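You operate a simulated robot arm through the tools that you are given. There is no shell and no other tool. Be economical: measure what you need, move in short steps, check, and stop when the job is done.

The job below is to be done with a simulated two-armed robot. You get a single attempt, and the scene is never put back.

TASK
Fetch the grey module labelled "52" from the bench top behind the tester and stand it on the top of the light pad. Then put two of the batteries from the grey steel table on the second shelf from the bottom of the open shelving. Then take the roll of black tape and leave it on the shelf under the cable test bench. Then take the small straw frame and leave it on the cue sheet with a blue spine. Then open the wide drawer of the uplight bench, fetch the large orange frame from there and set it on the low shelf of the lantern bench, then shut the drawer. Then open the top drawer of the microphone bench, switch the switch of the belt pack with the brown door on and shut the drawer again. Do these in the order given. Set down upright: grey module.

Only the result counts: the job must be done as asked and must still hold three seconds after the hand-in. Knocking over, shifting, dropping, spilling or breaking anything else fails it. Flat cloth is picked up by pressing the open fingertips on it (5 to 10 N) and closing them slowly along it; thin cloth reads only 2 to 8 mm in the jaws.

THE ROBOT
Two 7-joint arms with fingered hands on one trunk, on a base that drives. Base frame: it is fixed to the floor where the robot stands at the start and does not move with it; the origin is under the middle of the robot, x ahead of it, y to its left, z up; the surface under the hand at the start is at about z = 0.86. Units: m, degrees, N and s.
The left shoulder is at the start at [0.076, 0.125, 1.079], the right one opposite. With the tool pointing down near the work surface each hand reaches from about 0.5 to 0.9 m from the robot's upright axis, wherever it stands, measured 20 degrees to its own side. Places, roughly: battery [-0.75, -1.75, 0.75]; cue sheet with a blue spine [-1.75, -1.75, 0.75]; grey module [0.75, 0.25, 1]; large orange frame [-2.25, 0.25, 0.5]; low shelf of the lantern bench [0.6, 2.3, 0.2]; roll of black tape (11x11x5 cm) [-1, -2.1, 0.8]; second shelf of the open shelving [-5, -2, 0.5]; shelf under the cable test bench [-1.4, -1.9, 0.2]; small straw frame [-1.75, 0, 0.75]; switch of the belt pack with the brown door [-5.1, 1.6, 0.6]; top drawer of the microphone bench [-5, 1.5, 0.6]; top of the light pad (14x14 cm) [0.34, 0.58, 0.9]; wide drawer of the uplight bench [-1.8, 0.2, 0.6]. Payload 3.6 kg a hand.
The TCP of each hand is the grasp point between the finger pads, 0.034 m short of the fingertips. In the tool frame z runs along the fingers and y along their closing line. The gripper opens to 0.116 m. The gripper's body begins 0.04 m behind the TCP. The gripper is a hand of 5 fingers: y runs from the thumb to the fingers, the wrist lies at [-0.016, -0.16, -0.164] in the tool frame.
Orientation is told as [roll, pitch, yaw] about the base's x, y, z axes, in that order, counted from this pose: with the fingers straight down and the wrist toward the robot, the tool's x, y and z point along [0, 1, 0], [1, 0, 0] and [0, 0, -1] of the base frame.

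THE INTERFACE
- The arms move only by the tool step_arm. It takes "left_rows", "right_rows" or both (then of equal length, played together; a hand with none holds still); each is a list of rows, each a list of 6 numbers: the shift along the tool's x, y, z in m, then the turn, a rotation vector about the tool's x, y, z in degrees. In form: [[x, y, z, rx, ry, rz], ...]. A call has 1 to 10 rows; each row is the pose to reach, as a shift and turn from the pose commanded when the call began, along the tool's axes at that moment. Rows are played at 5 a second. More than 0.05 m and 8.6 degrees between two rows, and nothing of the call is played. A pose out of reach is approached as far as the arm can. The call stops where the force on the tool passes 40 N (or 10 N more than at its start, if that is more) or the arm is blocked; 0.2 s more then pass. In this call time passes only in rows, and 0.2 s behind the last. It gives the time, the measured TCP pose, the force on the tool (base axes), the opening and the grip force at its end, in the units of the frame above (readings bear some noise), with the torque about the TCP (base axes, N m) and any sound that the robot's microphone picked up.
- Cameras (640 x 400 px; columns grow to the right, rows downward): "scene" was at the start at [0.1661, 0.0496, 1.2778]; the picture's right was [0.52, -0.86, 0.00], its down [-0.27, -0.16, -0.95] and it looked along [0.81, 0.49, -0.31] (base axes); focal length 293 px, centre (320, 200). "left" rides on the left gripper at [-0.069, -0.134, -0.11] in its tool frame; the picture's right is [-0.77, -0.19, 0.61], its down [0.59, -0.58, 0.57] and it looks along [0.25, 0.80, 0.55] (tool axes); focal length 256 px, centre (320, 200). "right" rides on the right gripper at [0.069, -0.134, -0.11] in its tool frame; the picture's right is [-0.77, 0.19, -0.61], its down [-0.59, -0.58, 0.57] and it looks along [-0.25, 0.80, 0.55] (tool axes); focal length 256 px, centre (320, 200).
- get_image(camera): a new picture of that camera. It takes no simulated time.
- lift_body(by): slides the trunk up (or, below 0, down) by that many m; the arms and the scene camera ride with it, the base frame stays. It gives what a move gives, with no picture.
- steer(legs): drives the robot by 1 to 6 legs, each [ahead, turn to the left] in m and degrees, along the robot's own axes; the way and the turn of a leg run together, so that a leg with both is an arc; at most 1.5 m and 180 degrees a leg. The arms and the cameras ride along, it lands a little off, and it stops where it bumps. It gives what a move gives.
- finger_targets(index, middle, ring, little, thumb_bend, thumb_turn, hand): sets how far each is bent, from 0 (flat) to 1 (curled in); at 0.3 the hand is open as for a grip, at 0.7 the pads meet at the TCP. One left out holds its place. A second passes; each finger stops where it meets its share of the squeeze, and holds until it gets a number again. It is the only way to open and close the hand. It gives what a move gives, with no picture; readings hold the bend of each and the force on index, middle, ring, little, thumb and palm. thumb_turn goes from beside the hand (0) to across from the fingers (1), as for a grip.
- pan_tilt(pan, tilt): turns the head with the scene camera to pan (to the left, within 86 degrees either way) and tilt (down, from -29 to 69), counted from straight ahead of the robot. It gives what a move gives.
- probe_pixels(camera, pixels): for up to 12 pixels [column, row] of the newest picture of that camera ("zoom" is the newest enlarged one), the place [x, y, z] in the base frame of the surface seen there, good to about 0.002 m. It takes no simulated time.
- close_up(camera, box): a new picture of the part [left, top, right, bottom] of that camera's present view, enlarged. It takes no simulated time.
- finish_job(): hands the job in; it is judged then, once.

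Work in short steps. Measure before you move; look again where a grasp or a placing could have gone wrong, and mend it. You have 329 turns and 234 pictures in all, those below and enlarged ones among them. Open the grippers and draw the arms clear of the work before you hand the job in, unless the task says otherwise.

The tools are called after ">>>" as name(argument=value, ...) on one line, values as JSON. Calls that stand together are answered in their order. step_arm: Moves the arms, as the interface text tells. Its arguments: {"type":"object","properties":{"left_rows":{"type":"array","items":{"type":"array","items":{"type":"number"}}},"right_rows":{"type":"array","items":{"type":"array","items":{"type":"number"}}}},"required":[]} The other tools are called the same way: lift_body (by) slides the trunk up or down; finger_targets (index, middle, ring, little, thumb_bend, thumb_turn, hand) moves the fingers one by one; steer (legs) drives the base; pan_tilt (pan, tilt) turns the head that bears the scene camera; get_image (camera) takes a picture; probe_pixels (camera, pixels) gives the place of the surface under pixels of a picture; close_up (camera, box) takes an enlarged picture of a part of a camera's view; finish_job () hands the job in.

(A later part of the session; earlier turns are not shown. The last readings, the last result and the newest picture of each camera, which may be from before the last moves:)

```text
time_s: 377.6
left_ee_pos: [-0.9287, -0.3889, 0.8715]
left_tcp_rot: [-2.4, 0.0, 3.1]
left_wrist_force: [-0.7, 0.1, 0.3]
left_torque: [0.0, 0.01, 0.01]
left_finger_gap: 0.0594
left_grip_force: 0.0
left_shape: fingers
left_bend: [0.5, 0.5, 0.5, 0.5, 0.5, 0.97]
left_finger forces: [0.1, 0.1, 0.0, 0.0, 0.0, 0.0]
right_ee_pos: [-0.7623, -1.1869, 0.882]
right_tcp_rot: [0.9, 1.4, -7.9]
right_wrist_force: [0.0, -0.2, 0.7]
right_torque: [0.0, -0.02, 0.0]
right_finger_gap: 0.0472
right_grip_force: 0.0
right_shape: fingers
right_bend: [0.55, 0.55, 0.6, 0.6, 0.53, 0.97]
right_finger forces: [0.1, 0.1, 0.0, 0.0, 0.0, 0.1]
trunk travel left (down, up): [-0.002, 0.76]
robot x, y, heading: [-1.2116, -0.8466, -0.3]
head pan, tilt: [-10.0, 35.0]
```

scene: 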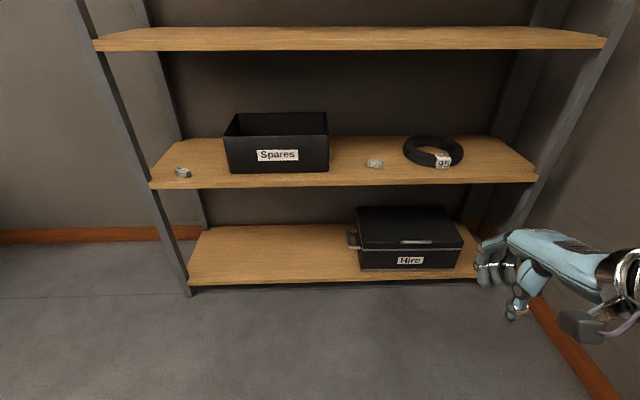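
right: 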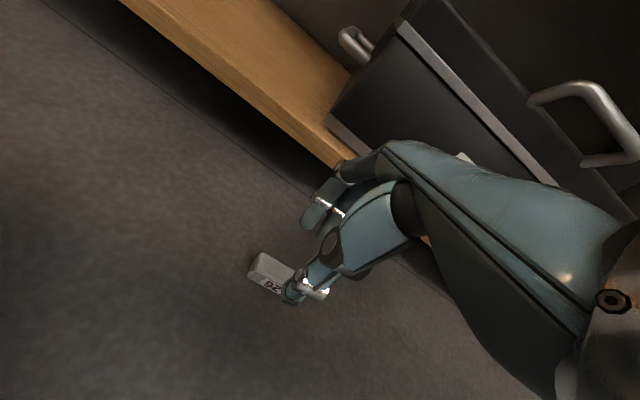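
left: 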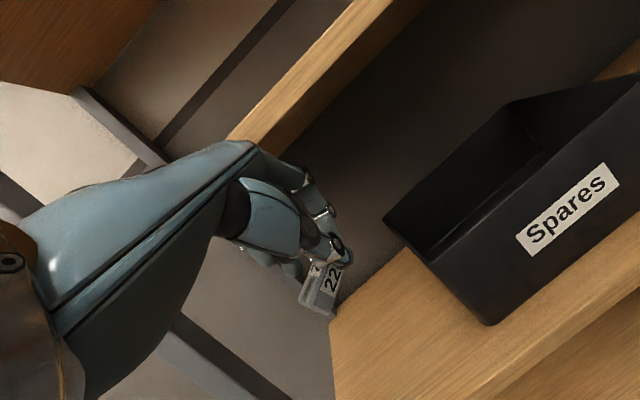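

Smooth. I raise the trunk by 0.2 for the bench top, turn to face the cable bench, and look.

>>> lift_body(by=0.2)

>>> steer(legs=[[0, -89.7]])

>>> pan_tilt(pan=8, tilt=25)

>>> close_up(camera="scene", box=[160, 100, 480, 300])

```text
time_s: 379.8
left_ee_pos: [-0.9286, -0.3876, 1.0707]
left_tcp_rot: [-2.3, 0.1, 3.0]
left_wrist_force: [-0.6, -0.1, 0.1]
left_torque: [0.03, 0.03, 0.0]
left_finger_gap: 0.0593
left_grip_force: 0.1
left_shape: fingers
left_bend: [0.5, 0.5, 0.5, 0.5, 0.5, 0.97]
left_finger forces: [0.0, 0.0, 0.0, 0.0, 0.0, 0.0]
right_ee_pos: [-0.7627, -1.1862, 1.0806]
right_tcp_rot: [0.9, 1.4, -8.0]
right_wrist_force: [0.3, 0.3, 0.3]
right_torque: [-0.01, 0.03, 0.04]
right_finger_gap: 0.0474
right_grip_force: 0.1
right_shape: fingers
right_bend: [0.55, 0.55, 0.6, 0.6, 0.53, 0.97]
right_finger forces: [0.0, 0.0, 0.0, 0.0, 0.1, 0.1]
trunk travel left (down, up): [-0.202, 0.56]
robot x, y, heading: [-1.2139, -0.8425, 0.0]
head pan, tilt: [-10.0, 35.0]
```

```text
time_s: 384.0
left_ee_pos: [-0.7573, -1.1237, 1.0723]
left_tcp_rot: [-2.2, 0.0, -86.4]
left_wrist_force: [0.4, -1.0, 0.1]
left_torque: [-0.01, -0.02, -0.01]
left_finger_gap: 0.0595
left_grip_force: 0.1
left_shape: fingers
left_bend: [0.5, 0.5, 0.5, 0.5, 0.5, 0.97]
left_finger forces: [0.0, 0.0, 0.1, 0.0, 0.1, 0.1]
right_ee_pos: [-1.5515, -1.2978, 1.083]
right_tcp_rot: [1.0, 1.3, -97.5]
right_wrist_force: [0.0, 0.1, -0.3]
right_torque: [-0.01, 0.01, -0.04]
right_finger_gap: 0.0474
right_grip_force: 0.0
right_shape: fingers
right_bend: [0.55, 0.55, 0.6, 0.6, 0.53, 0.97]
right_finger forces: [0.0, 0.0, 0.0, 0.1, 0.0, 0.1]
trunk travel left (down, up): [-0.202, 0.56]
robot x, y, heading: [-1.2118, -0.8423, -89.3]
head pan, tilt: [-10.0, 35.0]
```

```text
time_s: 384.8
left_ee_pos: [-0.7562, -1.1249, 1.0714]
left_tcp_rot: [-2.4, 0.0, -86.3]
left_wrist_force: [0.2, 0.1, -0.7]
left_torque: [-0.02, 0.0, 0.03]
left_finger_gap: 0.0594
left_grip_force: 0.0
left_shape: fingers
left_bend: [0.5, 0.5, 0.5, 0.5, 0.5, 0.97]
left_finger forces: [0.0, 0.0, 0.0, 0.1, 0.0, 0.0]
right_ee_pos: [-1.5518, -1.2967, 1.0821]
right_tcp_rot: [0.8, 1.4, -97.5]
right_wrist_force: [0.2, 0.5, 0.7]
right_torque: [-0.01, -0.01, -0.02]
right_finger_gap: 0.0474
right_grip_force: 0.0
right_shape: fingers
right_bend: [0.55, 0.55, 0.6, 0.6, 0.53, 0.97]
right_finger forces: [0.0, 0.1, 0.0, 0.0, 0.1, 0.0]
trunk travel left (down, up): [-0.202, 0.56]
robot x, y, heading: [-1.2112, -0.8409, -89.3]
head pan, tilt: [8.0, 25.0]
```

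```text
2.00 times, centred on (320, 200) of scene
```

zoom: 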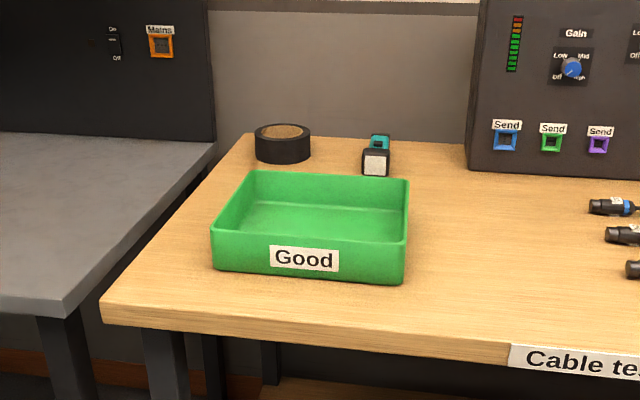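

I probe the tape, its hole, the wall behind, and the tray.

>>> probe_pixels(camera="zoom", pixels=[[257, 140], [309, 140], [283, 140], [283, 131], [283, 125], [283, 160], [283, 110], [255, 172], [408, 182], [240, 270], [376, 165], [200, 200]])

```text
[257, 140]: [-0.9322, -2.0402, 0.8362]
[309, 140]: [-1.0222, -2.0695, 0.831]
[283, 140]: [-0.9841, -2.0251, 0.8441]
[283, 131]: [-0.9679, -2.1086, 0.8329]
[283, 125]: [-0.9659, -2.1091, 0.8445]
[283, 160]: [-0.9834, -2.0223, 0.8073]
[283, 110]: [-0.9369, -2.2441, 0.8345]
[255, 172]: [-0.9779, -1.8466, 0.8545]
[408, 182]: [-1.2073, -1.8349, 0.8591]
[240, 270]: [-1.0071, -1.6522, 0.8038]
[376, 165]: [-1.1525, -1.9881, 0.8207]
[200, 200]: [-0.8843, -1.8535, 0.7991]
```

Tape ring: centre ≈(−0.98,−2.077), z 0.80–0.845, hole ≈6 cm. I'll hook index and middle into the hole with the thumb on the near outside. First: pull the right arm back for balance and shape the left hand.

>>> step_arm(right_rows=[[-0.003, -0.004, 0, 0, 0, 0], [-0.01, -0.014, 0, 0, 0, 0], [-0.02, -0.03, 0, 0, 0, 0], [-0.032, -0.05, 0, 0, 0, 0], [-0.044, -0.072, 0, 0, 0, 0], [-0.055, -0.094, 0, 0, 0, 0], [-0.063, -0.11, 0, 0, 0, 0], [-0.068, -0.12, 0, 0, 0, 0], [-0.07, -0.125, 0, 0, 0, 0]])

>>> finger_targets(hand="left", index=0.5, middle=0.5, ring=1.0, little=1.0, thumb_bend=0.4)

>>> steer(legs=[[0.46, 0]])

>>> pan_tilt(pan=10, tilt=35)

>>> get_image(camera="scene")

```text
time_s: 386.8
left_ee_pos: [-0.7552, -1.1243, 1.0722]
left_tcp_rot: [-2.3, 0.0, -86.4]
left_wrist_force: [-0.1, 0.3, 0.0]
left_torque: [-0.04, 0.03, -0.01]
left_finger_gap: 0.0591
left_grip_force: 0.0
left_shape: fingers
left_bend: [0.5, 0.5, 0.5, 0.5, 0.5, 0.97]
left_finger forces: [0.0, 0.1, 0.0, 0.0, 0.0, 0.1]
right_ee_pos: [-1.6041, -1.1646, 1.0833]
right_tcp_rot: [0.9, 1.3, -97.4]
right_wrist_force: [-0.4, -0.4, 0.1]
right_torque: [-0.01, 0.0, -0.02]
right_finger_gap: 0.0474
right_grip_force: 0.1
right_shape: fingers
right_bend: [0.55, 0.55, 0.6, 0.6, 0.53, 0.97]
right_finger forces: [0.1, 0.1, 0.0, 0.1, 0.1, 0.0]
trunk travel left (down, up): [-0.202, 0.56]
robot x, y, heading: [-1.2111, -0.844, -89.5]
head pan, tilt: [8.0, 25.0]
```

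```text
time_s: 387.8
left_ee_pos: [-0.7551, -1.1238, 1.0716]
left_tcp_rot: [-2.3, 0.1, -86.4]
left_wrist_force: [-0.2, 0.4, 0.7]
left_torque: [-0.03, 0.01, 0.02]
left_finger_gap: 0.0736
left_grip_force: 0.1
left_shape: fingers
left_bend: [0.5, 0.5, 1.0, 1.0, 0.4, 0.97]
left_finger forces: [0.0, 0.0, 0.0, 0.0, 0.1, 0.0]
right_ee_pos: [-1.6044, -1.1637, 1.0844]
right_tcp_rot: [1.1, 1.5, -97.6]
right_wrist_force: [-0.1, -0.4, -0.7]
right_torque: [0.02, 0.0, 0.02]
right_finger_gap: 0.0475
right_grip_force: 0.1
right_shape: fingers
right_bend: [0.55, 0.55, 0.6, 0.6, 0.53, 0.97]
right_finger forces: [0.0, 0.0, 0.0, 0.0, 0.1, 0.0]
trunk travel left (down, up): [-0.202, 0.56]
robot x, y, heading: [-1.2122, -0.8449, -89.5]
head pan, tilt: [8.0, 25.0]
```

```text
time_s: 390.6
left_ee_pos: [-0.7477, -1.5834, 1.0714]
left_tcp_rot: [-2.3, 0.0, -86.0]
left_wrist_force: [0.0, -0.4, 0.6]
left_torque: [0.03, 0.02, -0.01]
left_finger_gap: 0.0738
left_grip_force: 0.1
left_shape: fingers
left_bend: [0.5, 0.5, 1.0, 1.0, 0.4, 0.97]
left_finger forces: [0.0, 0.0, 0.1, 0.1, 0.0, 0.0]
right_ee_pos: [-1.5969, -1.6297, 1.0832]
right_tcp_rot: [0.9, 1.4, -97.1]
right_wrist_force: [-1.5, -0.4, 0.0]
right_torque: [0.02, 0.03, -0.02]
right_finger_gap: 0.0476
right_grip_force: 0.1
right_shape: fingers
right_bend: [0.55, 0.55, 0.6, 0.6, 0.53, 0.97]
right_finger forces: [0.1, 0.0, 0.0, 0.0, 0.1, 0.1]
trunk travel left (down, up): [-0.202, 0.56]
robot x, y, heading: [-1.2086, -1.3082, -88.9]
head pan, tilt: [8.0, 25.0]
```

```text
time_s: 391.3
left_ee_pos: [-0.7473, -1.5833, 1.0712]
left_tcp_rot: [-2.3, 0.0, -86.0]
left_wrist_force: [0.3, 0.4, 0.7]
left_torque: [0.0, 0.0, 0.0]
left_finger_gap: 0.0736
left_grip_force: 0.0
left_shape: fingers
left_bend: [0.5, 0.5, 1.0, 1.0, 0.4, 0.97]
left_finger forces: [0.0, 0.0, 0.0, 0.1, 0.0, 0.1]
right_ee_pos: [-1.5959, -1.6283, 1.0843]
right_tcp_rot: [1.0, 1.4, -97.0]
right_wrist_force: [-0.5, 0.0, -0.4]
right_torque: [-0.03, 0.0, -0.01]
right_finger_gap: 0.0475
right_grip_force: 0.0
right_shape: fingers
right_bend: [0.55, 0.55, 0.6, 0.6, 0.53, 0.97]
right_finger forces: [0.0, 0.1, 0.0, 0.0, 0.0, 0.0]
trunk travel left (down, up): [-0.202, 0.56]
robot x, y, heading: [-1.2065, -1.3069, -89.1]
head pan, tilt: [10.0, 35.0]
```

```text
71 pictures are left
```

scene: 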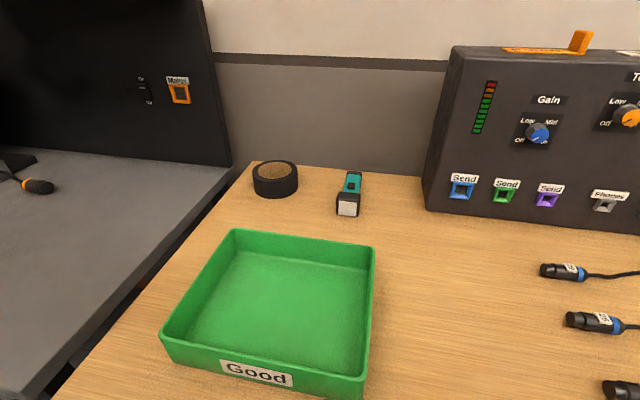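

Smooth. Closer measurement of the tape ring.

>>> close_up(camera="scene", box=[235, 145, 375, 225])

>>> probe_pixels(camera="zoom", pixels=[[85, 120], [287, 120], [185, 165], [185, 72], [185, 130], [130, 105], [245, 105], [185, 225], [185, 82], [470, 240]])

```text
4.57 times, centred on (305, 185) of scene
```

zoom: 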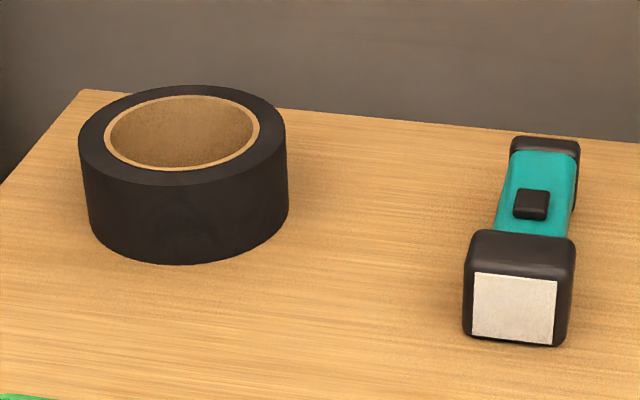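

```text
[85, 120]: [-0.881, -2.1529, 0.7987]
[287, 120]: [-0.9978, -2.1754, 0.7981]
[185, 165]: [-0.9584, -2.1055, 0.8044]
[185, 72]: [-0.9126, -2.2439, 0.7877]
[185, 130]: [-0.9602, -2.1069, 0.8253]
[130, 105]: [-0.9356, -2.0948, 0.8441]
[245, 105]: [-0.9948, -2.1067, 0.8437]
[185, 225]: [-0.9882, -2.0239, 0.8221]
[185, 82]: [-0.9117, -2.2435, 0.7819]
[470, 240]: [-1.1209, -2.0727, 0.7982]
```

Ring centre ≈(−0.970,−2.077), radius 0.054, hole radius ≈0.031. I bring the left hand above it (z 0.96) in two eased calls.

>>> step_arm(left_rows=[[-0.004, 0.006, 0.001, 0, 0, 0.2], [-0.013, 0.021, 0.004, 0, 0, 0.5], [-0.027, 0.044, 0.009, 0, 0.5, 1], [-0.045, 0.073, 0.016, 0, 1, 1.5], [-0.064, 0.105, 0.024, 0, 1.5, 2], [-0.083, 0.138, 0.032, 0, 2, 2.5], [-0.1, 0.169, 0.04, 0, 2.3, 3], [-0.114, 0.195, 0.048, 0, 2.3, 3.5], [-0.123, 0.212, 0.053, 0, 2.3, 4], [-0.127, 0.218, 0.055, 0, 2.3, 4]])

>>> step_arm(left_rows=[[-0.003, 0.006, 0.001, 0, 0, 0], [-0.011, 0.021, 0.004, 0, 0, 0], [-0.023, 0.044, 0.009, 0, 0, 0], [-0.038, 0.073, 0.016, 0, 0, 0], [-0.054, 0.105, 0.024, 0, 0, 0], [-0.07, 0.138, 0.032, 0, 0, 0], [-0.086, 0.169, 0.04, 0, 0, 0], [-0.099, 0.195, 0.048, 0, 0, 0], [-0.108, 0.212, 0.053, 0, 0, 0], [-0.112, 0.22, 0.055, 0, 0, 0]])

>>> get_image(camera="left")

```text
time_s: 393.5
left_ee_pos: [-0.8605, -1.8108, 1.0222]
left_tcp_rot: [0.0, -0.1, -90.0]
left_wrist_force: [0.9, -0.1, 0.0]
left_torque: [0.01, 0.01, 0.01]
left_finger_gap: 0.0736
left_grip_force: 0.1
left_shape: fingers
left_bend: [0.5, 0.5, 1.0, 1.0, 0.4, 0.97]
left_finger forces: [0.0, 0.0, 0.0, 0.0, 0.0, 0.0]
right_ee_pos: [-1.5952, -1.6288, 1.0844]
right_tcp_rot: [1.0, 1.3, -97.2]
right_wrist_force: [-0.2, 0.2, 0.4]
right_torque: [0.02, -0.04, 0.02]
right_finger_gap: 0.0475
right_grip_force: 0.1
right_shape: fingers
right_bend: [0.55, 0.55, 0.6, 0.6, 0.53, 0.97]
right_finger forces: [0.0, 0.0, 0.0, 0.0, 0.0, 0.0]
trunk travel left (down, up): [-0.202, 0.56]
robot x, y, heading: [-1.2073, -1.304, -89.0]
head pan, tilt: [10.0, 35.0]
```

```text
time_s: 395.7
left_ee_pos: [-0.9725, -2.0298, 0.967]
left_tcp_rot: [-0.2, 0.0, -90.0]
left_wrist_force: [-0.2, 0.9, -0.7]
left_torque: [0.01, 0.01, -0.01]
left_finger_gap: 0.0738
left_grip_force: 0.1
left_shape: fingers
left_bend: [0.5, 0.5, 1.0, 1.0, 0.4, 0.97]
left_finger forces: [0.1, 0.0, 0.0, 0.0, 0.2, 0.0]
right_ee_pos: [-1.596, -1.6287, 1.0841]
right_tcp_rot: [0.8, 1.4, -97.0]
right_wrist_force: [0.3, -0.3, 0.1]
right_torque: [0.01, 0.0, 0.03]
right_finger_gap: 0.0475
right_grip_force: 0.1
right_shape: fingers
right_bend: [0.55, 0.55, 0.6, 0.6, 0.53, 0.97]
right_finger forces: [0.0, 0.1, 0.0, 0.0, 0.0, 0.1]
trunk travel left (down, up): [-0.202, 0.56]
robot x, y, heading: [-1.2079, -1.3069, -89.2]
head pan, tilt: [10.0, 35.0]
```

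```text
69 pictures are left
```

left: 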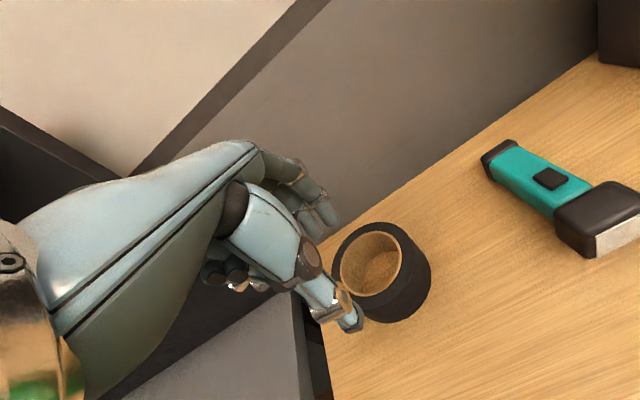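

Well placed over the ring. I descend to just above its top and check finger/hole alignment.

>>> step_arm(left_rows=[[0, 0.001, 0.004, 0, 0, 0], [0, 0.003, 0.014, 0, 0, 0], [0, 0.004, 0.03, 0, 0, 0], [0, 0.004, 0.047, 0, 0, 0], [0, 0.004, 0.062, 0, 0, 0], [0, 0.004, 0.073, 0, 0, 0], [0, 0.004, 0.08, 0, 0, 0]])

>>> close_up(camera="left", box=[220, 140, 460, 340])

>>> close_up(camera="scene", box=[200, 110, 380, 230])

```text
time_s: 397.3
left_ee_pos: [-0.9724, -2.0341, 0.8871]
left_tcp_rot: [-0.1, 0.0, -90.0]
left_wrist_force: [-0.2, 1.1, 0.0]
left_torque: [-0.02, 0.03, 0.02]
left_finger_gap: 0.0738
left_grip_force: 0.1
left_shape: fingers
left_bend: [0.5, 0.5, 1.0, 1.0, 0.4, 0.97]
left_finger forces: [0.0, 0.0, 0.0, 0.1, 0.0, 0.0]
right_ee_pos: [-1.5962, -1.6282, 1.0844]
right_tcp_rot: [1.0, 1.4, -97.1]
right_wrist_force: [1.2, 0.5, -0.1]
right_torque: [0.0, 0.02, -0.04]
right_finger_gap: 0.0473
right_grip_force: 0.1
right_shape: fingers
right_bend: [0.55, 0.55, 0.6, 0.6, 0.53, 0.97]
right_finger forces: [0.0, 0.1, 0.1, 0.1, 0.0, 0.0]
trunk travel left (down, up): [-0.202, 0.56]
robot x, y, heading: [-1.2068, -1.3045, -88.8]
head pan, tilt: [10.0, 35.0]
```

```text
2.00 times, centred on (340, 240) of left
```

zoom: 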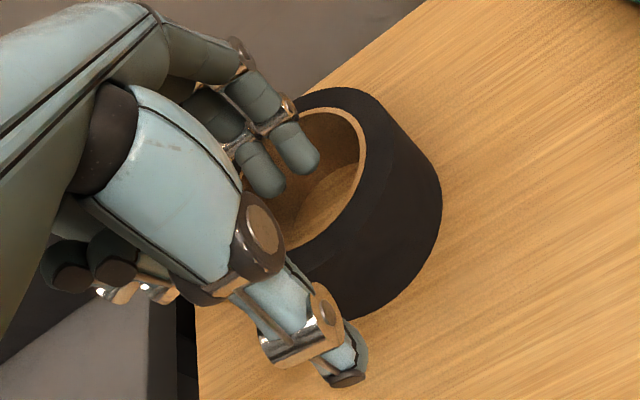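

```text
3.33 times, centred on (290, 170) of scene
```

zoom: 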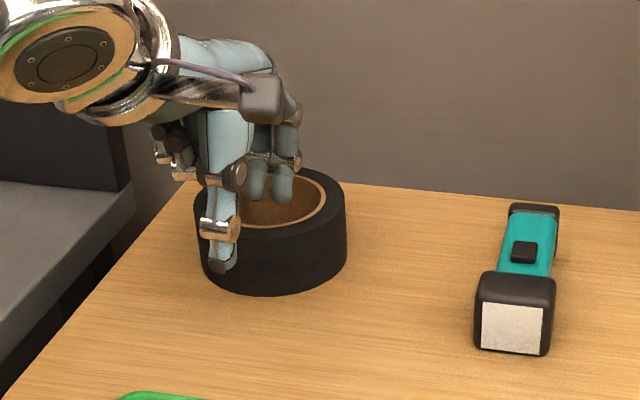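

Both fingertips point into the hole. I descend the last 4.5 cm and close.

>>> step_arm(left_rows=[[-0.001, 0, 0.004, 0, 0, 0], [-0.002, 0, 0.012, 0, 0, 0], [-0.003, 0, 0.023, 0, 0, 0], [-0.003, 0, 0.033, 0, 0, 0], [-0.003, 0, 0.04, 0, 0, 0], [-0.003, 0, 0.044, 0, 0, 0]])

>>> finger_targets(hand="left", index=0.78, middle=0.78, thumb_bend=0.78)

>>> close_up(camera="left", box=[220, 140, 460, 340])

```text
time_s: 398.7
left_ee_pos: [-0.9696, -2.0232, 0.8468]
left_tcp_rot: [0.0, -0.1, -89.9]
left_wrist_force: [-1.0, -0.1, 0.1]
left_torque: [0.0, 0.02, 0.0]
left_finger_gap: 0.0738
left_grip_force: 0.1
left_shape: fingers
left_bend: [0.5, 0.5, 1.0, 1.0, 0.4, 0.97]
left_finger forces: [0.1, 0.0, 0.0, 0.1, 0.1, 0.0]
left hand out of reach, approached as far as the arm can: row 2, 3, 4, 5, 6
right_ee_pos: [-1.5963, -1.6294, 1.0842]
right_tcp_rot: [1.0, 1.4, -97.1]
right_wrist_force: [0.3, -0.3, -0.2]
right_torque: [-0.02, 0.01, -0.01]
right_finger_gap: 0.0473
right_grip_force: 0.0
right_shape: fingers
right_bend: [0.55, 0.55, 0.6, 0.6, 0.53, 0.97]
right_finger forces: [0.1, 0.0, 0.0, 0.0, 0.0, 0.0]
trunk travel left (down, up): [-0.202, 0.56]
robot x, y, heading: [-1.207, -1.3062, -88.9]
head pan, tilt: [10.0, 35.0]
```

```text
time_s: 399.7
left_ee_pos: [-0.9717, -2.022, 0.8456]
left_tcp_rot: [-0.1, -0.1, -89.9]
left_wrist_force: [-1.2, -1.3, 0.4]
left_torque: [0.07, 0.02, -0.01]
left_finger_gap: 0.0128
left_grip_force: 27.7
left_shape: fingers
left_bend: [0.72, 0.73, 1.0, 1.0, 0.62, 0.96]
left_finger forces: [16.0, 11.7, 0.0, 0.0, 27.8, 0.1]
right_ee_pos: [-1.5967, -1.6294, 1.0837]
right_tcp_rot: [1.1, 1.4, -97.1]
right_wrist_force: [-1.4, 0.3, 0.4]
right_torque: [0.01, -0.02, -0.01]
right_finger_gap: 0.0475
right_grip_force: 0.0
right_shape: fingers
right_bend: [0.55, 0.55, 0.6, 0.6, 0.53, 0.97]
right_finger forces: [0.0, 0.0, 0.0, 0.2, 0.0, 0.0]
trunk travel left (down, up): [-0.202, 0.56]
robot x, y, heading: [-1.2036, -1.3065, -89.2]
head pan, tilt: [10.0, 35.0]
```

```text
2.00 times, centred on (340, 240) of left
```

zoom: 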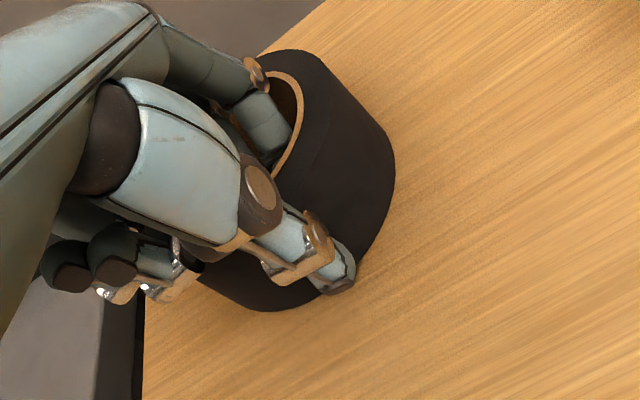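

Gripped (28 N). I lift gently 12 cm and check.

>>> step_arm(left_rows=[[0, 0, -0.004, 0, 0, 0], [0, 0, -0.013, 0, 0, 0], [0, 0, -0.028, 0, 0, 0], [0, 0, -0.046, 0, 0, 0], [0, 0, -0.066, 0, 0, 0], [0, 0, -0.086, 0, 0, 0], [0, 0, -0.104, 0, 0, 0], [0, 0, -0.116, 0, 0, 0], [0, 0, -0.12, 0, 0, 0]])

>>> get_image(camera="scene")

```text
time_s: 401.7
left_ee_pos: [-0.9694, -2.0207, 0.9675]
left_tcp_rot: [0.0, 0.0, -90.0]
left_wrist_force: [0.5, -0.3, -1.9]
left_torque: [0.04, 0.01, -0.03]
left_finger_gap: 0.0125
left_grip_force: 26.9
left_shape: fingers
left_bend: [0.72, 0.73, 1.0, 1.0, 0.62, 0.95]
left_finger forces: [15.7, 11.2, 0.0, 0.0, 26.8, 0.0]
right_ee_pos: [-1.5956, -1.6288, 1.0846]
right_tcp_rot: [1.1, 1.4, -97.2]
right_wrist_force: [-0.6, -0.1, 0.2]
right_torque: [0.02, 0.0, 0.01]
right_finger_gap: 0.0477
right_grip_force: 0.0
right_shape: fingers
right_bend: [0.55, 0.55, 0.6, 0.6, 0.53, 0.97]
right_finger forces: [0.1, 0.0, 0.1, 0.0, 0.1, 0.1]
trunk travel left (down, up): [-0.202, 0.56]
robot x, y, heading: [-1.2059, -1.3058, -88.9]
head pan, tilt: [10.0, 35.0]
```

```text
65 pictures are left
```

scene: 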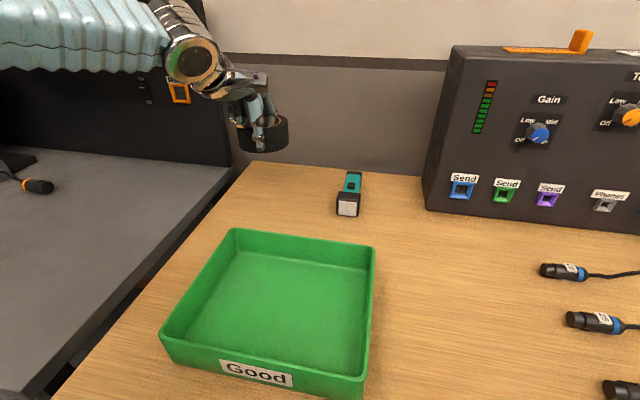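

Held well. I retract it to a tucked pose.

>>> step_arm(left_rows=[[0.008, -0.018, -0.004, 0, 0, 0], [0.025, -0.053, -0.012, 0, 0, 0], [0.045, -0.095, -0.021, 0, 0, 0], [0.065, -0.137, -0.03, 0, 0, 0], [0.085, -0.18, -0.04, 0, 0, 0], [0.105, -0.222, -0.049, 0, 0, 0], [0.125, -0.265, -0.059, 0, 0, 0], [0.145, -0.307, -0.068, 0, 0, 0], [0.162, -0.342, -0.076, 0, 0, 0], [0.17, -0.36, -0.08, 0, 0, 0]])

>>> steer(legs=[[-0.4, 0]])

>>> lift_body(by=-0.2)

>>> pan_tilt(pan=0, tilt=40)

>>> get_image(camera="scene")

```text
time_s: 403.9
left_ee_pos: [-0.7989, -1.6619, 1.0455]
left_tcp_rot: [0.0, 0.0, -90.0]
left_wrist_force: [-0.6, 0.4, -2.6]
left_torque: [0.11, -0.01, 0.0]
left_finger_gap: 0.0124
left_grip_force: 26.3
left_shape: fingers
left_bend: [0.72, 0.73, 1.0, 1.0, 0.62, 0.95]
left_finger forces: [15.3, 11.0, 0.0, 0.0, 26.4, 0.1]
right_ee_pos: [-1.5964, -1.6291, 1.0846]
right_tcp_rot: [0.8, 1.3, -97.0]
right_wrist_force: [-0.5, 0.0, 0.4]
right_torque: [-0.02, -0.03, 0.03]
right_finger_gap: 0.0472
right_grip_force: 0.0
right_shape: fingers
right_bend: [0.55, 0.55, 0.6, 0.6, 0.53, 0.97]
right_finger forces: [0.0, 0.0, 0.0, 0.1, 0.0, 0.0]
trunk travel left (down, up): [-0.202, 0.56]
robot x, y, heading: [-1.2083, -1.3006, -89.0]
head pan, tilt: [10.0, 35.0]
```

```text
time_s: 406.4
left_ee_pos: [-0.8066, -1.2648, 1.0468]
left_tcp_rot: [0.1, -0.1, -90.2]
left_wrist_force: [-0.5, -0.1, -2.2]
left_torque: [0.07, 0.0, 0.01]
left_finger_gap: 0.0125
left_grip_force: 26.0
left_shape: fingers
left_bend: [0.72, 0.73, 1.0, 1.0, 0.62, 0.95]
left_finger forces: [15.4, 11.1, 0.0, 0.0, 26.4, 0.0]
right_ee_pos: [-1.6036, -1.2296, 1.0842]
right_tcp_rot: [0.9, 1.4, -97.2]
right_wrist_force: [-0.3, -0.2, 0.1]
right_torque: [-0.02, -0.06, -0.01]
right_finger_gap: 0.0474
right_grip_force: 0.0
right_shape: fingers
right_bend: [0.55, 0.55, 0.6, 0.6, 0.53, 0.97]
right_finger forces: [0.0, 0.0, 0.0, 0.0, 0.1, 0.1]
trunk travel left (down, up): [-0.202, 0.56]
robot x, y, heading: [-1.2126, -0.9078, -88.7]
head pan, tilt: [10.0, 35.0]
```

```text
time_s: 408.6
left_ee_pos: [-0.8076, -1.2635, 0.8471]
left_tcp_rot: [0.0, -0.2, -90.1]
left_wrist_force: [0.2, 0.3, -1.9]
left_torque: [0.05, 0.02, -0.04]
left_finger_gap: 0.0122
left_grip_force: 26.3
left_shape: fingers
left_bend: [0.72, 0.73, 1.0, 1.0, 0.62, 0.95]
left_finger forces: [15.4, 10.9, 0.0, 0.1, 26.3, 0.0]
right_ee_pos: [-1.6025, -1.2297, 0.884]
right_tcp_rot: [1.0, 1.4, -97.1]
right_wrist_force: [-0.9, 0.2, 0.5]
right_torque: [0.01, 0.01, -0.01]
right_finger_gap: 0.0473
right_grip_force: 0.1
right_shape: fingers
right_bend: [0.55, 0.55, 0.6, 0.6, 0.53, 0.97]
right_finger forces: [0.0, 0.1, 0.0, 0.1, 0.0, 0.0]
trunk travel left (down, up): [-0.002, 0.76]
robot x, y, heading: [-1.2151, -0.906, -88.9]
head pan, tilt: [10.0, 35.0]
```

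```text
time_s: 409.3
left_ee_pos: [-0.8073, -1.265, 0.847]
left_tcp_rot: [0.1, -0.1, -90.1]
left_wrist_force: [-0.5, 0.7, -2.2]
left_torque: [0.06, 0.06, -0.03]
left_finger_gap: 0.0126
left_grip_force: 26.8
left_shape: fingers
left_bend: [0.72, 0.73, 1.0, 1.0, 0.62, 0.95]
left_finger forces: [15.5, 11.0, 0.0, 0.0, 26.3, 0.1]
right_ee_pos: [-1.6027, -1.2304, 0.8835]
right_tcp_rot: [0.9, 1.4, -97.1]
right_wrist_force: [1.1, 0.4, 0.3]
right_torque: [0.02, 0.01, -0.01]
right_finger_gap: 0.0474
right_grip_force: 0.1
right_shape: fingers
right_bend: [0.55, 0.55, 0.6, 0.6, 0.53, 0.97]
right_finger forces: [0.1, 0.0, 0.0, 0.1, 0.0, 0.0]
trunk travel left (down, up): [-0.002, 0.76]
robot x, y, heading: [-1.2161, -0.909, -89.0]
head pan, tilt: [0.0, 40.0]
```

```text
64 pictures are left
```

scene: 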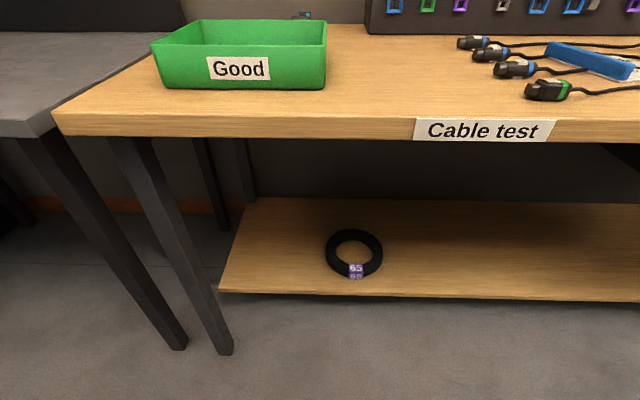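

I measure the lower shelf: front edge, free spot right of the coil, and the bench-top underside edge.

>>> probe_pixels(camera="scene", pixels=[[460, 291], [460, 260], [540, 270], [384, 250], [325, 250], [240, 285], [350, 125], [350, 140], [460, 220]])

```text
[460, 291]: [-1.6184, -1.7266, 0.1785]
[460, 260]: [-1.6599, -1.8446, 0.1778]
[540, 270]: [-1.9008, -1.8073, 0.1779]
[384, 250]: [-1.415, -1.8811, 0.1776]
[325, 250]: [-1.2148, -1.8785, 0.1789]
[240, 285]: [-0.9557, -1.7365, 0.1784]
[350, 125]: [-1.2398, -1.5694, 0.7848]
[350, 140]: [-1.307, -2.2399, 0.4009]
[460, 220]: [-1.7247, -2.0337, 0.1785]
```

Shelf z 0.178, front y −1.72; free area right of the coil around x −1.6. First I raise the right hand well clear of the bench top, and drive over to x ≈ −1.91.

>>> step_arm(right_rows=[[0, 0, -0.005, 0, 0, 0], [0, 0, -0.016, 0, 0, 0], [0, 0, -0.034, 0, 0, 0], [0, 0, -0.057, 0, 0, 0], [0, 0, -0.083, 0, 0, 0], [0, 0, -0.11, 0, 0, 0], [0, 0, -0.136, 0, 0, 0], [0, 0, -0.158, 0, 0, 0], [0, 0, -0.173, 0, 0, 0], [0, 0, -0.18, 0, 0, 0]])

>>> steer(legs=[[0, -91], [0.69, 0], [0, 90]])

>>> pan_tilt(pan=10, tilt=45)

```text
time_s: 411.5
left_ee_pos: [-0.8054, -1.265, 0.8454]
left_tcp_rot: [0.0, -0.2, -90.0]
left_wrist_force: [0.1, -0.7, -2.1]
left_torque: [0.1, 0.03, -0.03]
left_finger_gap: 0.0129
left_grip_force: 26.1
left_shape: fingers
left_bend: [0.72, 0.73, 1.0, 1.0, 0.62, 0.95]
left_finger forces: [15.4, 11.0, 0.1, 0.1, 26.4, 0.0]
right_ee_pos: [-1.6286, -1.2679, 0.975]
right_tcp_rot: [1.0, 1.4, -97.2]
right_wrist_force: [-0.4, 0.1, -0.4]
right_torque: [0.04, -0.07, 0.01]
right_finger_gap: 0.0474
right_grip_force: 0.0
right_shape: fingers
right_bend: [0.55, 0.55, 0.6, 0.6, 0.53, 0.97]
right_finger forces: [0.0, 0.1, 0.0, 0.0, 0.0, 0.0]
right hand out of reach, approached as far as the arm can: row 5, 6, 7, 8, 9, 10
trunk travel left (down, up): [-0.002, 0.76]
robot x, y, heading: [-1.2129, -0.9055, -88.6]
head pan, tilt: [0.0, 40.0]
```

```text
time_s: 423.0
left_ee_pos: [-1.513, -1.2665, 0.8453]
left_tcp_rot: [0.1, -0.1, -92.1]
left_wrist_force: [-0.9, -0.6, -1.9]
left_torque: [0.08, 0.02, 0.0]
left_finger_gap: 0.012
left_grip_force: 24.3
left_shape: fingers
left_bend: [0.72, 0.73, 1.0, 1.0, 0.62, 0.95]
left_finger forces: [14.4, 10.2, 0.1, 0.0, 24.6, 0.1]
right_ee_pos: [-2.3348, -1.244, 0.9754]
right_tcp_rot: [1.0, 1.3, -99.1]
right_wrist_force: [1.1, -0.8, 0.3]
right_torque: [-0.04, 0.02, 0.04]
right_finger_gap: 0.0475
right_grip_force: 0.0
right_shape: fingers
right_bend: [0.55, 0.55, 0.6, 0.6, 0.53, 0.97]
right_finger forces: [0.0, 0.0, 0.1, 0.0, 0.1, 0.0]
trunk travel left (down, up): [-0.002, 0.76]
robot x, y, heading: [-1.9073, -0.8976, -90.9]
head pan, tilt: [0.0, 40.0]
```

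```text
time_s: 423.7
left_ee_pos: [-1.5134, -1.2671, 0.8459]
left_tcp_rot: [-0.1, -0.1, -92.0]
left_wrist_force: [-0.2, 0.1, -2.1]
left_torque: [0.08, 0.01, -0.01]
left_finger_gap: 0.0116
left_grip_force: 25.2
left_shape: fingers
left_bend: [0.72, 0.73, 1.0, 1.0, 0.62, 0.95]
left_finger forces: [14.4, 10.2, 0.1, 0.0, 24.6, 0.0]
right_ee_pos: [-2.3354, -1.2441, 0.9759]
right_tcp_rot: [0.9, 1.4, -99.0]
right_wrist_force: [-1.0, 1.1, 0.1]
right_torque: [0.0, -0.01, 0.03]
right_finger_gap: 0.0474
right_grip_force: 0.0
right_shape: fingers
right_bend: [0.55, 0.55, 0.6, 0.6, 0.53, 0.97]
right_finger forces: [0.0, 0.0, 0.0, 0.0, 0.0, 0.1]
trunk travel left (down, up): [-0.002, 0.76]
robot x, y, heading: [-1.9087, -0.9023, -90.9]
head pan, tilt: [10.0, 45.0]
```

Now I lower the left hand with the tape to z ≈ 0.31 in free space, two eased calls.

>>> step_arm(left_rows=[[0, 0.002, 0.006, 0, 0, 0], [0, 0.004, 0.02, 0, 0, 0], [0, 0.008, 0.045, 0, 0, 0], [0, 0.012, 0.08, 0, 0, 0], [0, 0.016, 0.118, 0, 0, 0], [0, 0.02, 0.156, 0, 0, 0], [0, 0.024, 0.194, 0, 0, 0], [0, 0.026, 0.226, 0, 0, 0], [0, 0.028, 0.25, 0, 0, 0], [0, 0.03, 0.262, 0, 0, 0]])

>>> step_arm(left_rows=[[0, 0, 0.006, 0, 0, 0], [0, 0, 0.02, 0, 0, 0], [0, 0, 0.045, 0, 0, 0], [-0.004, 0, 0.08, 0, 0, 0], [-0.008, 0, 0.118, 0, 0, 0], [-0.012, 0, 0.156, 0, 0, 0], [-0.016, 0, 0.194, 0, 0, 0], [-0.02, 0, 0.226, 0, 0, 0], [-0.024, 0, 0.25, 0, 0, 0], [-0.026, 0, 0.262, 0, 0, 0]])

>>> get_image(camera="scene")

```text
time_s: 425.9
left_ee_pos: [-1.5152, -1.3005, 0.5864]
left_tcp_rot: [0.0, -0.2, -92.1]
left_wrist_force: [1.0, 6.9, -3.8]
left_torque: [-0.45, 0.11, 0.08]
left_finger_gap: 0.0112
left_grip_force: 24.9
left_shape: fingers
left_bend: [0.72, 0.73, 1.0, 1.0, 0.62, 0.95]
left_finger forces: [15.0, 9.7, 0.0, 0.0, 25.4, 0.0]
left hand out of reach, approached as far as the arm can: row 6, 7, 8, 9
right_ee_pos: [-2.3355, -1.2443, 0.9748]
right_tcp_rot: [0.9, 1.3, -99.0]
right_wrist_force: [0.4, 0.6, 0.7]
right_torque: [0.01, 0.05, -0.02]
right_finger_gap: 0.0472
right_grip_force: 0.1
right_shape: fingers
right_bend: [0.55, 0.55, 0.6, 0.6, 0.53, 0.97]
right_finger forces: [0.0, 0.0, 0.1, 0.1, 0.0, 0.0]
trunk travel left (down, up): [-0.002, 0.76]
robot x, y, heading: [-1.9086, -0.8993, -90.9]
head pan, tilt: [10.0, 45.0]
```

```text
time_s: 428.1
left_ee_pos: [-1.5414, -1.2965, 0.3224]
left_tcp_rot: [-0.1, -0.1, -91.9]
left_wrist_force: [-0.3, 0.4, -1.7]
left_torque: [0.04, 0.01, 0.0]
left_finger_gap: 0.011
left_grip_force: 24.1
left_shape: fingers
left_bend: [0.72, 0.73, 1.0, 1.0, 0.62, 0.95]
left_finger forces: [14.5, 10.2, 0.0, 0.0, 24.4, 0.0]
right_ee_pos: [-2.3357, -1.2431, 0.9748]
right_tcp_rot: [1.0, 1.4, -99.1]
right_wrist_force: [-0.3, 0.2, -0.2]
right_torque: [-0.03, 0.01, -0.01]
right_finger_gap: 0.0476
right_grip_force: 0.0
right_shape: fingers
right_bend: [0.55, 0.55, 0.6, 0.6, 0.53, 0.97]
right_finger forces: [0.0, 0.0, 0.1, 0.0, 0.0, 0.0]
trunk travel left (down, up): [-0.002, 0.76]
robot x, y, heading: [-1.9083, -0.8995, -90.8]
head pan, tilt: [10.0, 45.0]
```

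```text
63 pictures are left
```

scene: 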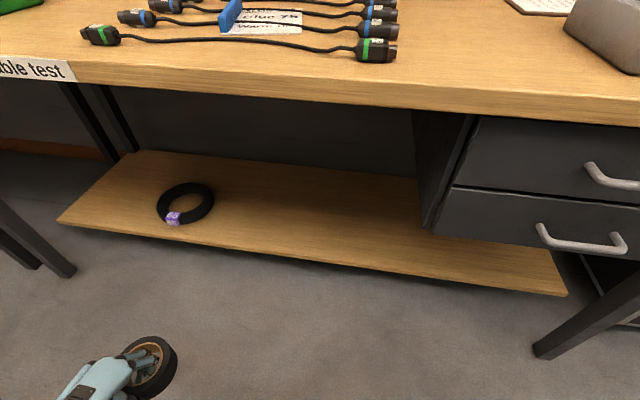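

The tape is well held. I drive 0.40 m forward, the tape passing between shelf and bench top.

>>> steer(legs=[[0.39, 0]])

>>> pan_tilt(pan=25, tilt=55)

>>> get_image(camera="scene")

>>> get_image(camera="left")

```text
time_s: 430.6
left_ee_pos: [-1.548, -1.6872, 0.3228]
left_tcp_rot: [0.0, -0.1, -92.1]
left_wrist_force: [0.1, -0.4, -2.2]
left_torque: [0.1, 0.05, 0.01]
left_finger_gap: 0.0111
left_grip_force: 24.6
left_shape: fingers
left_bend: [0.72, 0.73, 1.0, 1.0, 0.62, 0.95]
left_finger forces: [14.5, 10.2, 0.1, 0.0, 24.5, 0.1]
right_ee_pos: [-2.3435, -1.6312, 0.9746]
right_tcp_rot: [0.9, 1.4, -99.2]
right_wrist_force: [-0.4, -0.2, 0.0]
right_torque: [0.02, 0.01, 0.01]
right_finger_gap: 0.0475
right_grip_force: 0.0
right_shape: fingers
right_bend: [0.55, 0.55, 0.6, 0.6, 0.53, 0.97]
right_finger forces: [0.1, 0.1, 0.0, 0.0, 0.0, 0.0]
trunk travel left (down, up): [-0.002, 0.76]
robot x, y, heading: [-1.9147, -1.285, -91.1]
head pan, tilt: [10.0, 45.0]
```

```text
time_s: 431.4
left_ee_pos: [-1.548, -1.6874, 0.3225]
left_tcp_rot: [0.1, 0.0, -92.1]
left_wrist_force: [-0.7, -0.2, -2.3]
left_torque: [0.05, 0.05, 0.02]
left_finger_gap: 0.011
left_grip_force: 24.3
left_shape: fingers
left_bend: [0.72, 0.73, 1.0, 1.0, 0.62, 0.95]
left_finger forces: [14.3, 10.2, 0.1, 0.0, 24.4, 0.1]
right_ee_pos: [-2.343, -1.6315, 0.9753]
right_tcp_rot: [1.1, 1.4, -99.2]
right_wrist_force: [0.8, -0.5, -0.2]
right_torque: [-0.02, 0.0, -0.01]
right_finger_gap: 0.0475
right_grip_force: 0.1
right_shape: fingers
right_bend: [0.55, 0.55, 0.6, 0.6, 0.53, 0.97]
right_finger forces: [0.1, 0.0, 0.0, 0.0, 0.0, 0.0]
trunk travel left (down, up): [-0.002, 0.76]
robot x, y, heading: [-1.9142, -1.2855, -91.1]
head pan, tilt: [25.0, 55.0]
```

```text
62 pictures are left
```

scene: 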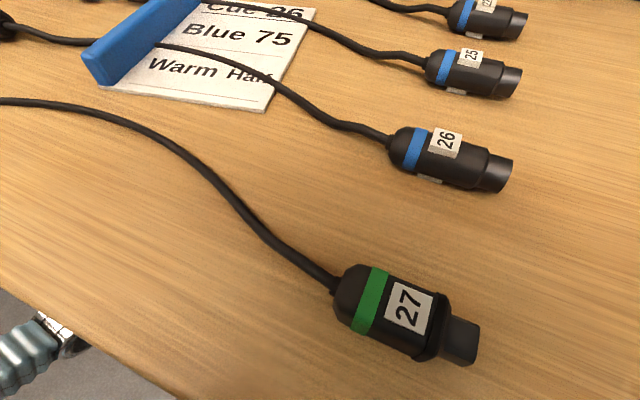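

```text
61 pictures are left
```

left: 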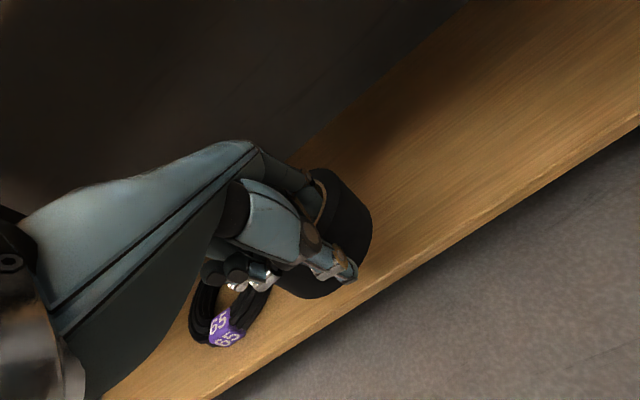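

The tape is above the shelf, coil to its left. (I also noted the blue-spined cue sheet "Blue 75" on the bench top.) I go 9 cm further and down.

>>> step_arm(left_rows=[[0, 0.003, 0.002, 0, 0, 0], [0, 0.01, 0.006, 0, 0, 0], [0, 0.022, 0.014, 0, 0, 0], [0, 0.037, 0.025, 0, 0, 0], [0, 0.053, 0.038, 0, 0, 0], [0, 0.068, 0.051, 0, 0, 0], [0, 0.08, 0.063, 0, 0, 0], [0, 0.087, 0.073, 0, 0, 0], [0, 0.09, 0.08, 0, 0, 0], [0, 0.09, 0.084, 0, 0, 0]])

>>> get_image(camera="left")

```text
time_s: 433.6
left_ee_pos: [-1.5516, -1.777, 0.2378]
left_tcp_rot: [-0.1, -0.1, -92.0]
left_wrist_force: [0.6, 0.1, -2.1]
left_torque: [0.04, 0.06, 0.02]
left_finger_gap: 0.0111
left_grip_force: 24.4
left_shape: fingers
left_bend: [0.72, 0.73, 1.0, 1.0, 0.62, 0.95]
left_finger forces: [14.4, 10.2, 0.1, 0.0, 24.6, 0.0]
right_ee_pos: [-2.3428, -1.6313, 0.9749]
right_tcp_rot: [1.0, 1.4, -99.2]
right_wrist_force: [0.2, -0.3, 0.0]
right_torque: [0.03, -0.02, 0.02]
right_finger_gap: 0.0472
right_grip_force: 0.0
right_shape: fingers
right_bend: [0.55, 0.55, 0.6, 0.6, 0.53, 0.97]
right_finger forces: [0.0, 0.1, 0.0, 0.0, 0.0, 0.1]
trunk travel left (down, up): [-0.002, 0.76]
robot x, y, heading: [-1.9155, -1.284, -90.8]
head pan, tilt: [25.0, 55.0]
```

```text
60 pictures are left
```

left: 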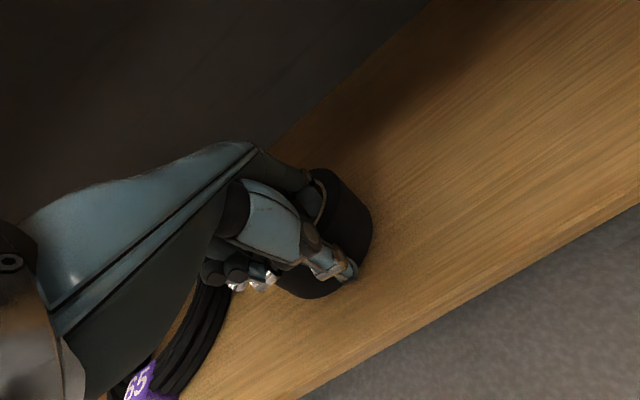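

Lower to contact and release.

>>> step_arm(left_rows=[[0, 0, 0.003, 0, 0, 0], [0, 0, 0.007, 0, 0, 0], [0, 0, 0.011, 0, 0, 0], [0, 0, 0.013, 0, 0, 0]])

>>> finger_targets(hand="left", index=0.6, middle=0.6, thumb_bend=0.45)

>>> get_image(camera="left")

```text
time_s: 434.6
left_ee_pos: [-1.552, -1.7779, 0.2244]
left_tcp_rot: [-0.1, -0.1, -92.1]
left_wrist_force: [-0.2, 0.4, -0.6]
left_torque: [-0.05, -0.01, 0.02]
left_finger_gap: 0.0117
left_grip_force: 25.3
left_shape: fingers
left_bend: [0.72, 0.73, 1.0, 1.0, 0.62, 0.95]
left_finger forces: [14.7, 10.5, 0.0, 0.0, 25.6, 0.1]
right_ee_pos: [-2.3432, -1.6302, 0.9744]
right_tcp_rot: [1.0, 1.5, -99.2]
right_wrist_force: [-0.4, 0.0, -0.3]
right_torque: [0.03, 0.02, -0.02]
right_finger_gap: 0.0478
right_grip_force: 0.1
right_shape: fingers
right_bend: [0.55, 0.55, 0.6, 0.6, 0.53, 0.97]
right_finger forces: [0.0, 0.0, 0.1, 0.0, 0.0, 0.0]
trunk travel left (down, up): [-0.002, 0.76]
robot x, y, heading: [-1.9143, -1.2862, -91.1]
head pan, tilt: [25.0, 55.0]
```

```text
time_s: 435.6
left_ee_pos: [-1.552, -1.7781, 0.2248]
left_tcp_rot: [0.0, -0.1, -92.0]
left_wrist_force: [0.5, -0.4, 0.4]
left_torque: [0.0, 0.01, 0.03]
left_finger_gap: 0.0517
left_grip_force: 0.0
left_shape: fingers
left_bend: [0.6, 0.6, 1.0, 1.0, 0.45, 0.97]
left_finger forces: [0.0, 0.0, 0.0, 0.0, 0.1, 0.0]
right_ee_pos: [-2.3434, -1.6307, 0.9753]
right_tcp_rot: [1.0, 1.3, -99.2]
right_wrist_force: [0.3, 0.0, 0.2]
right_torque: [-0.02, -0.03, 0.02]
right_finger_gap: 0.0474
right_grip_force: 0.0
right_shape: fingers
right_bend: [0.55, 0.55, 0.6, 0.6, 0.53, 0.97]
right_finger forces: [0.0, 0.0, 0.1, 0.1, 0.0, 0.1]
trunk travel left (down, up): [-0.002, 0.76]
robot x, y, heading: [-1.9146, -1.2858, -91.3]
head pan, tilt: [25.0, 55.0]
```

```text
59 pictures are left
```

left: 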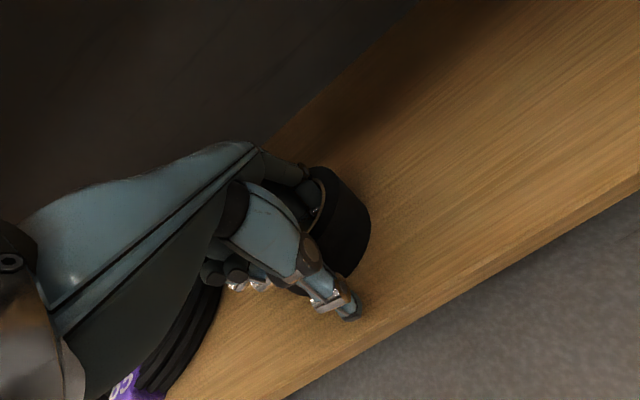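

Released, the ring rests on the shelf with fingers loose in the hole. I lift straight up 9 cm, then back.

>>> step_arm(left_rows=[[0, 0, -0.004, 0, 0, 0], [0, 0, -0.013, 0, 0, 0], [0, 0, -0.028, 0, 0, 0], [0, 0, -0.046, 0, 0, 0], [0, 0, -0.064, 0, 0, 0], [0, 0, -0.08, 0, 0, 0], [0, 0, -0.09, 0, 0, 0]])

>>> get_image(camera="left")

```text
time_s: 437.1
left_ee_pos: [-1.5516, -1.7769, 0.3158]
left_tcp_rot: [0.0, 0.1, -92.1]
left_wrist_force: [0.4, -0.7, -0.2]
left_torque: [-0.01, 0.03, 0.03]
left_finger_gap: 0.0519
left_grip_force: 0.3
left_shape: fingers
left_bend: [0.6, 0.6, 1.0, 1.0, 0.45, 0.97]
left_finger forces: [0.1, 0.1, 0.0, 0.1, 0.0, 0.0]
right_ee_pos: [-2.3427, -1.6308, 0.9741]
right_tcp_rot: [1.0, 1.4, -99.2]
right_wrist_force: [0.0, 0.4, -0.1]
right_torque: [-0.03, 0.02, -0.02]
right_finger_gap: 0.0475
right_grip_force: 0.3
right_shape: fingers
right_bend: [0.55, 0.55, 0.6, 0.6, 0.53, 0.97]
right_finger forces: [0.0, 0.0, 0.0, 0.1, 0.0, 0.0]
trunk travel left (down, up): [-0.002, 0.76]
robot x, y, heading: [-1.9119, -1.2887, -91.2]
head pan, tilt: [25.0, 55.0]
```

```text
58 pictures are left
```

left: 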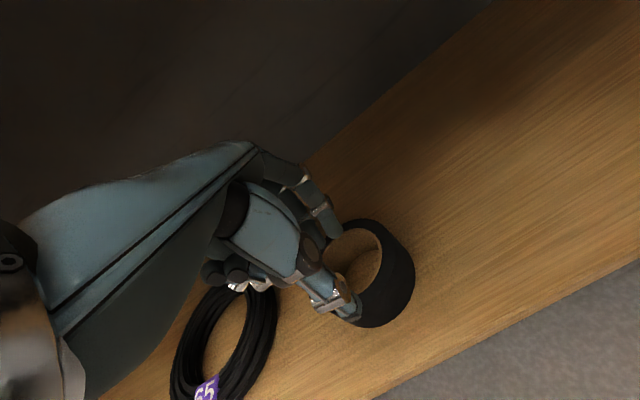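

The tape rests on the lower shelf. From the last head picture I probe the cue sheet with the blue spine.

>>> probe_pixels(camera="scene", pixels=[[262, 108], [312, 14], [110, 85], [230, 60], [240, 15], [150, 40], [120, 75], [185, 5], [100, 60], [140, 92]])

>>> steer(legs=[[-0.5, 0]])

```text
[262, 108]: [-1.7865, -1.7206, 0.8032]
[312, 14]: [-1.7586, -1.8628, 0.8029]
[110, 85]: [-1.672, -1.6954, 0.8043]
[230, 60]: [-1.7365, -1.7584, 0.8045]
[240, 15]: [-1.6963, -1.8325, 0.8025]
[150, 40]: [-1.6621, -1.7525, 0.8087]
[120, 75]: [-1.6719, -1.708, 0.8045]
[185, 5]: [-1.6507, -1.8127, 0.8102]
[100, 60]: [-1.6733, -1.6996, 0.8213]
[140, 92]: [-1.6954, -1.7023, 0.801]
```

```text
time_s: 440.1
left_ee_pos: [-1.5425, -1.2815, 0.3156]
left_tcp_rot: [0.0, -0.1, -92.2]
left_wrist_force: [-0.8, 0.8, 0.2]
left_torque: [-0.04, 0.02, -0.01]
left_finger_gap: 0.0517
left_grip_force: 0.0
left_shape: fingers
left_bend: [0.6, 0.6, 1.0, 1.0, 0.45, 0.97]
left_finger forces: [0.1, 0.1, 0.0, 0.1, 0.0, 0.0]
right_ee_pos: [-2.3341, -1.1345, 0.9749]
right_tcp_rot: [1.0, 1.5, -99.4]
right_wrist_force: [0.5, 0.2, -0.2]
right_torque: [0.02, -0.01, -0.02]
right_finger_gap: 0.0473
right_grip_force: 0.0
right_shape: fingers
right_bend: [0.55, 0.55, 0.6, 0.6, 0.53, 0.97]
right_finger forces: [0.1, 0.1, 0.0, 0.0, 0.0, 0.1]
trunk travel left (down, up): [-0.002, 0.76]
robot x, y, heading: [-1.9064, -0.788, -91.6]
head pan, tilt: [25.0, 55.0]
```

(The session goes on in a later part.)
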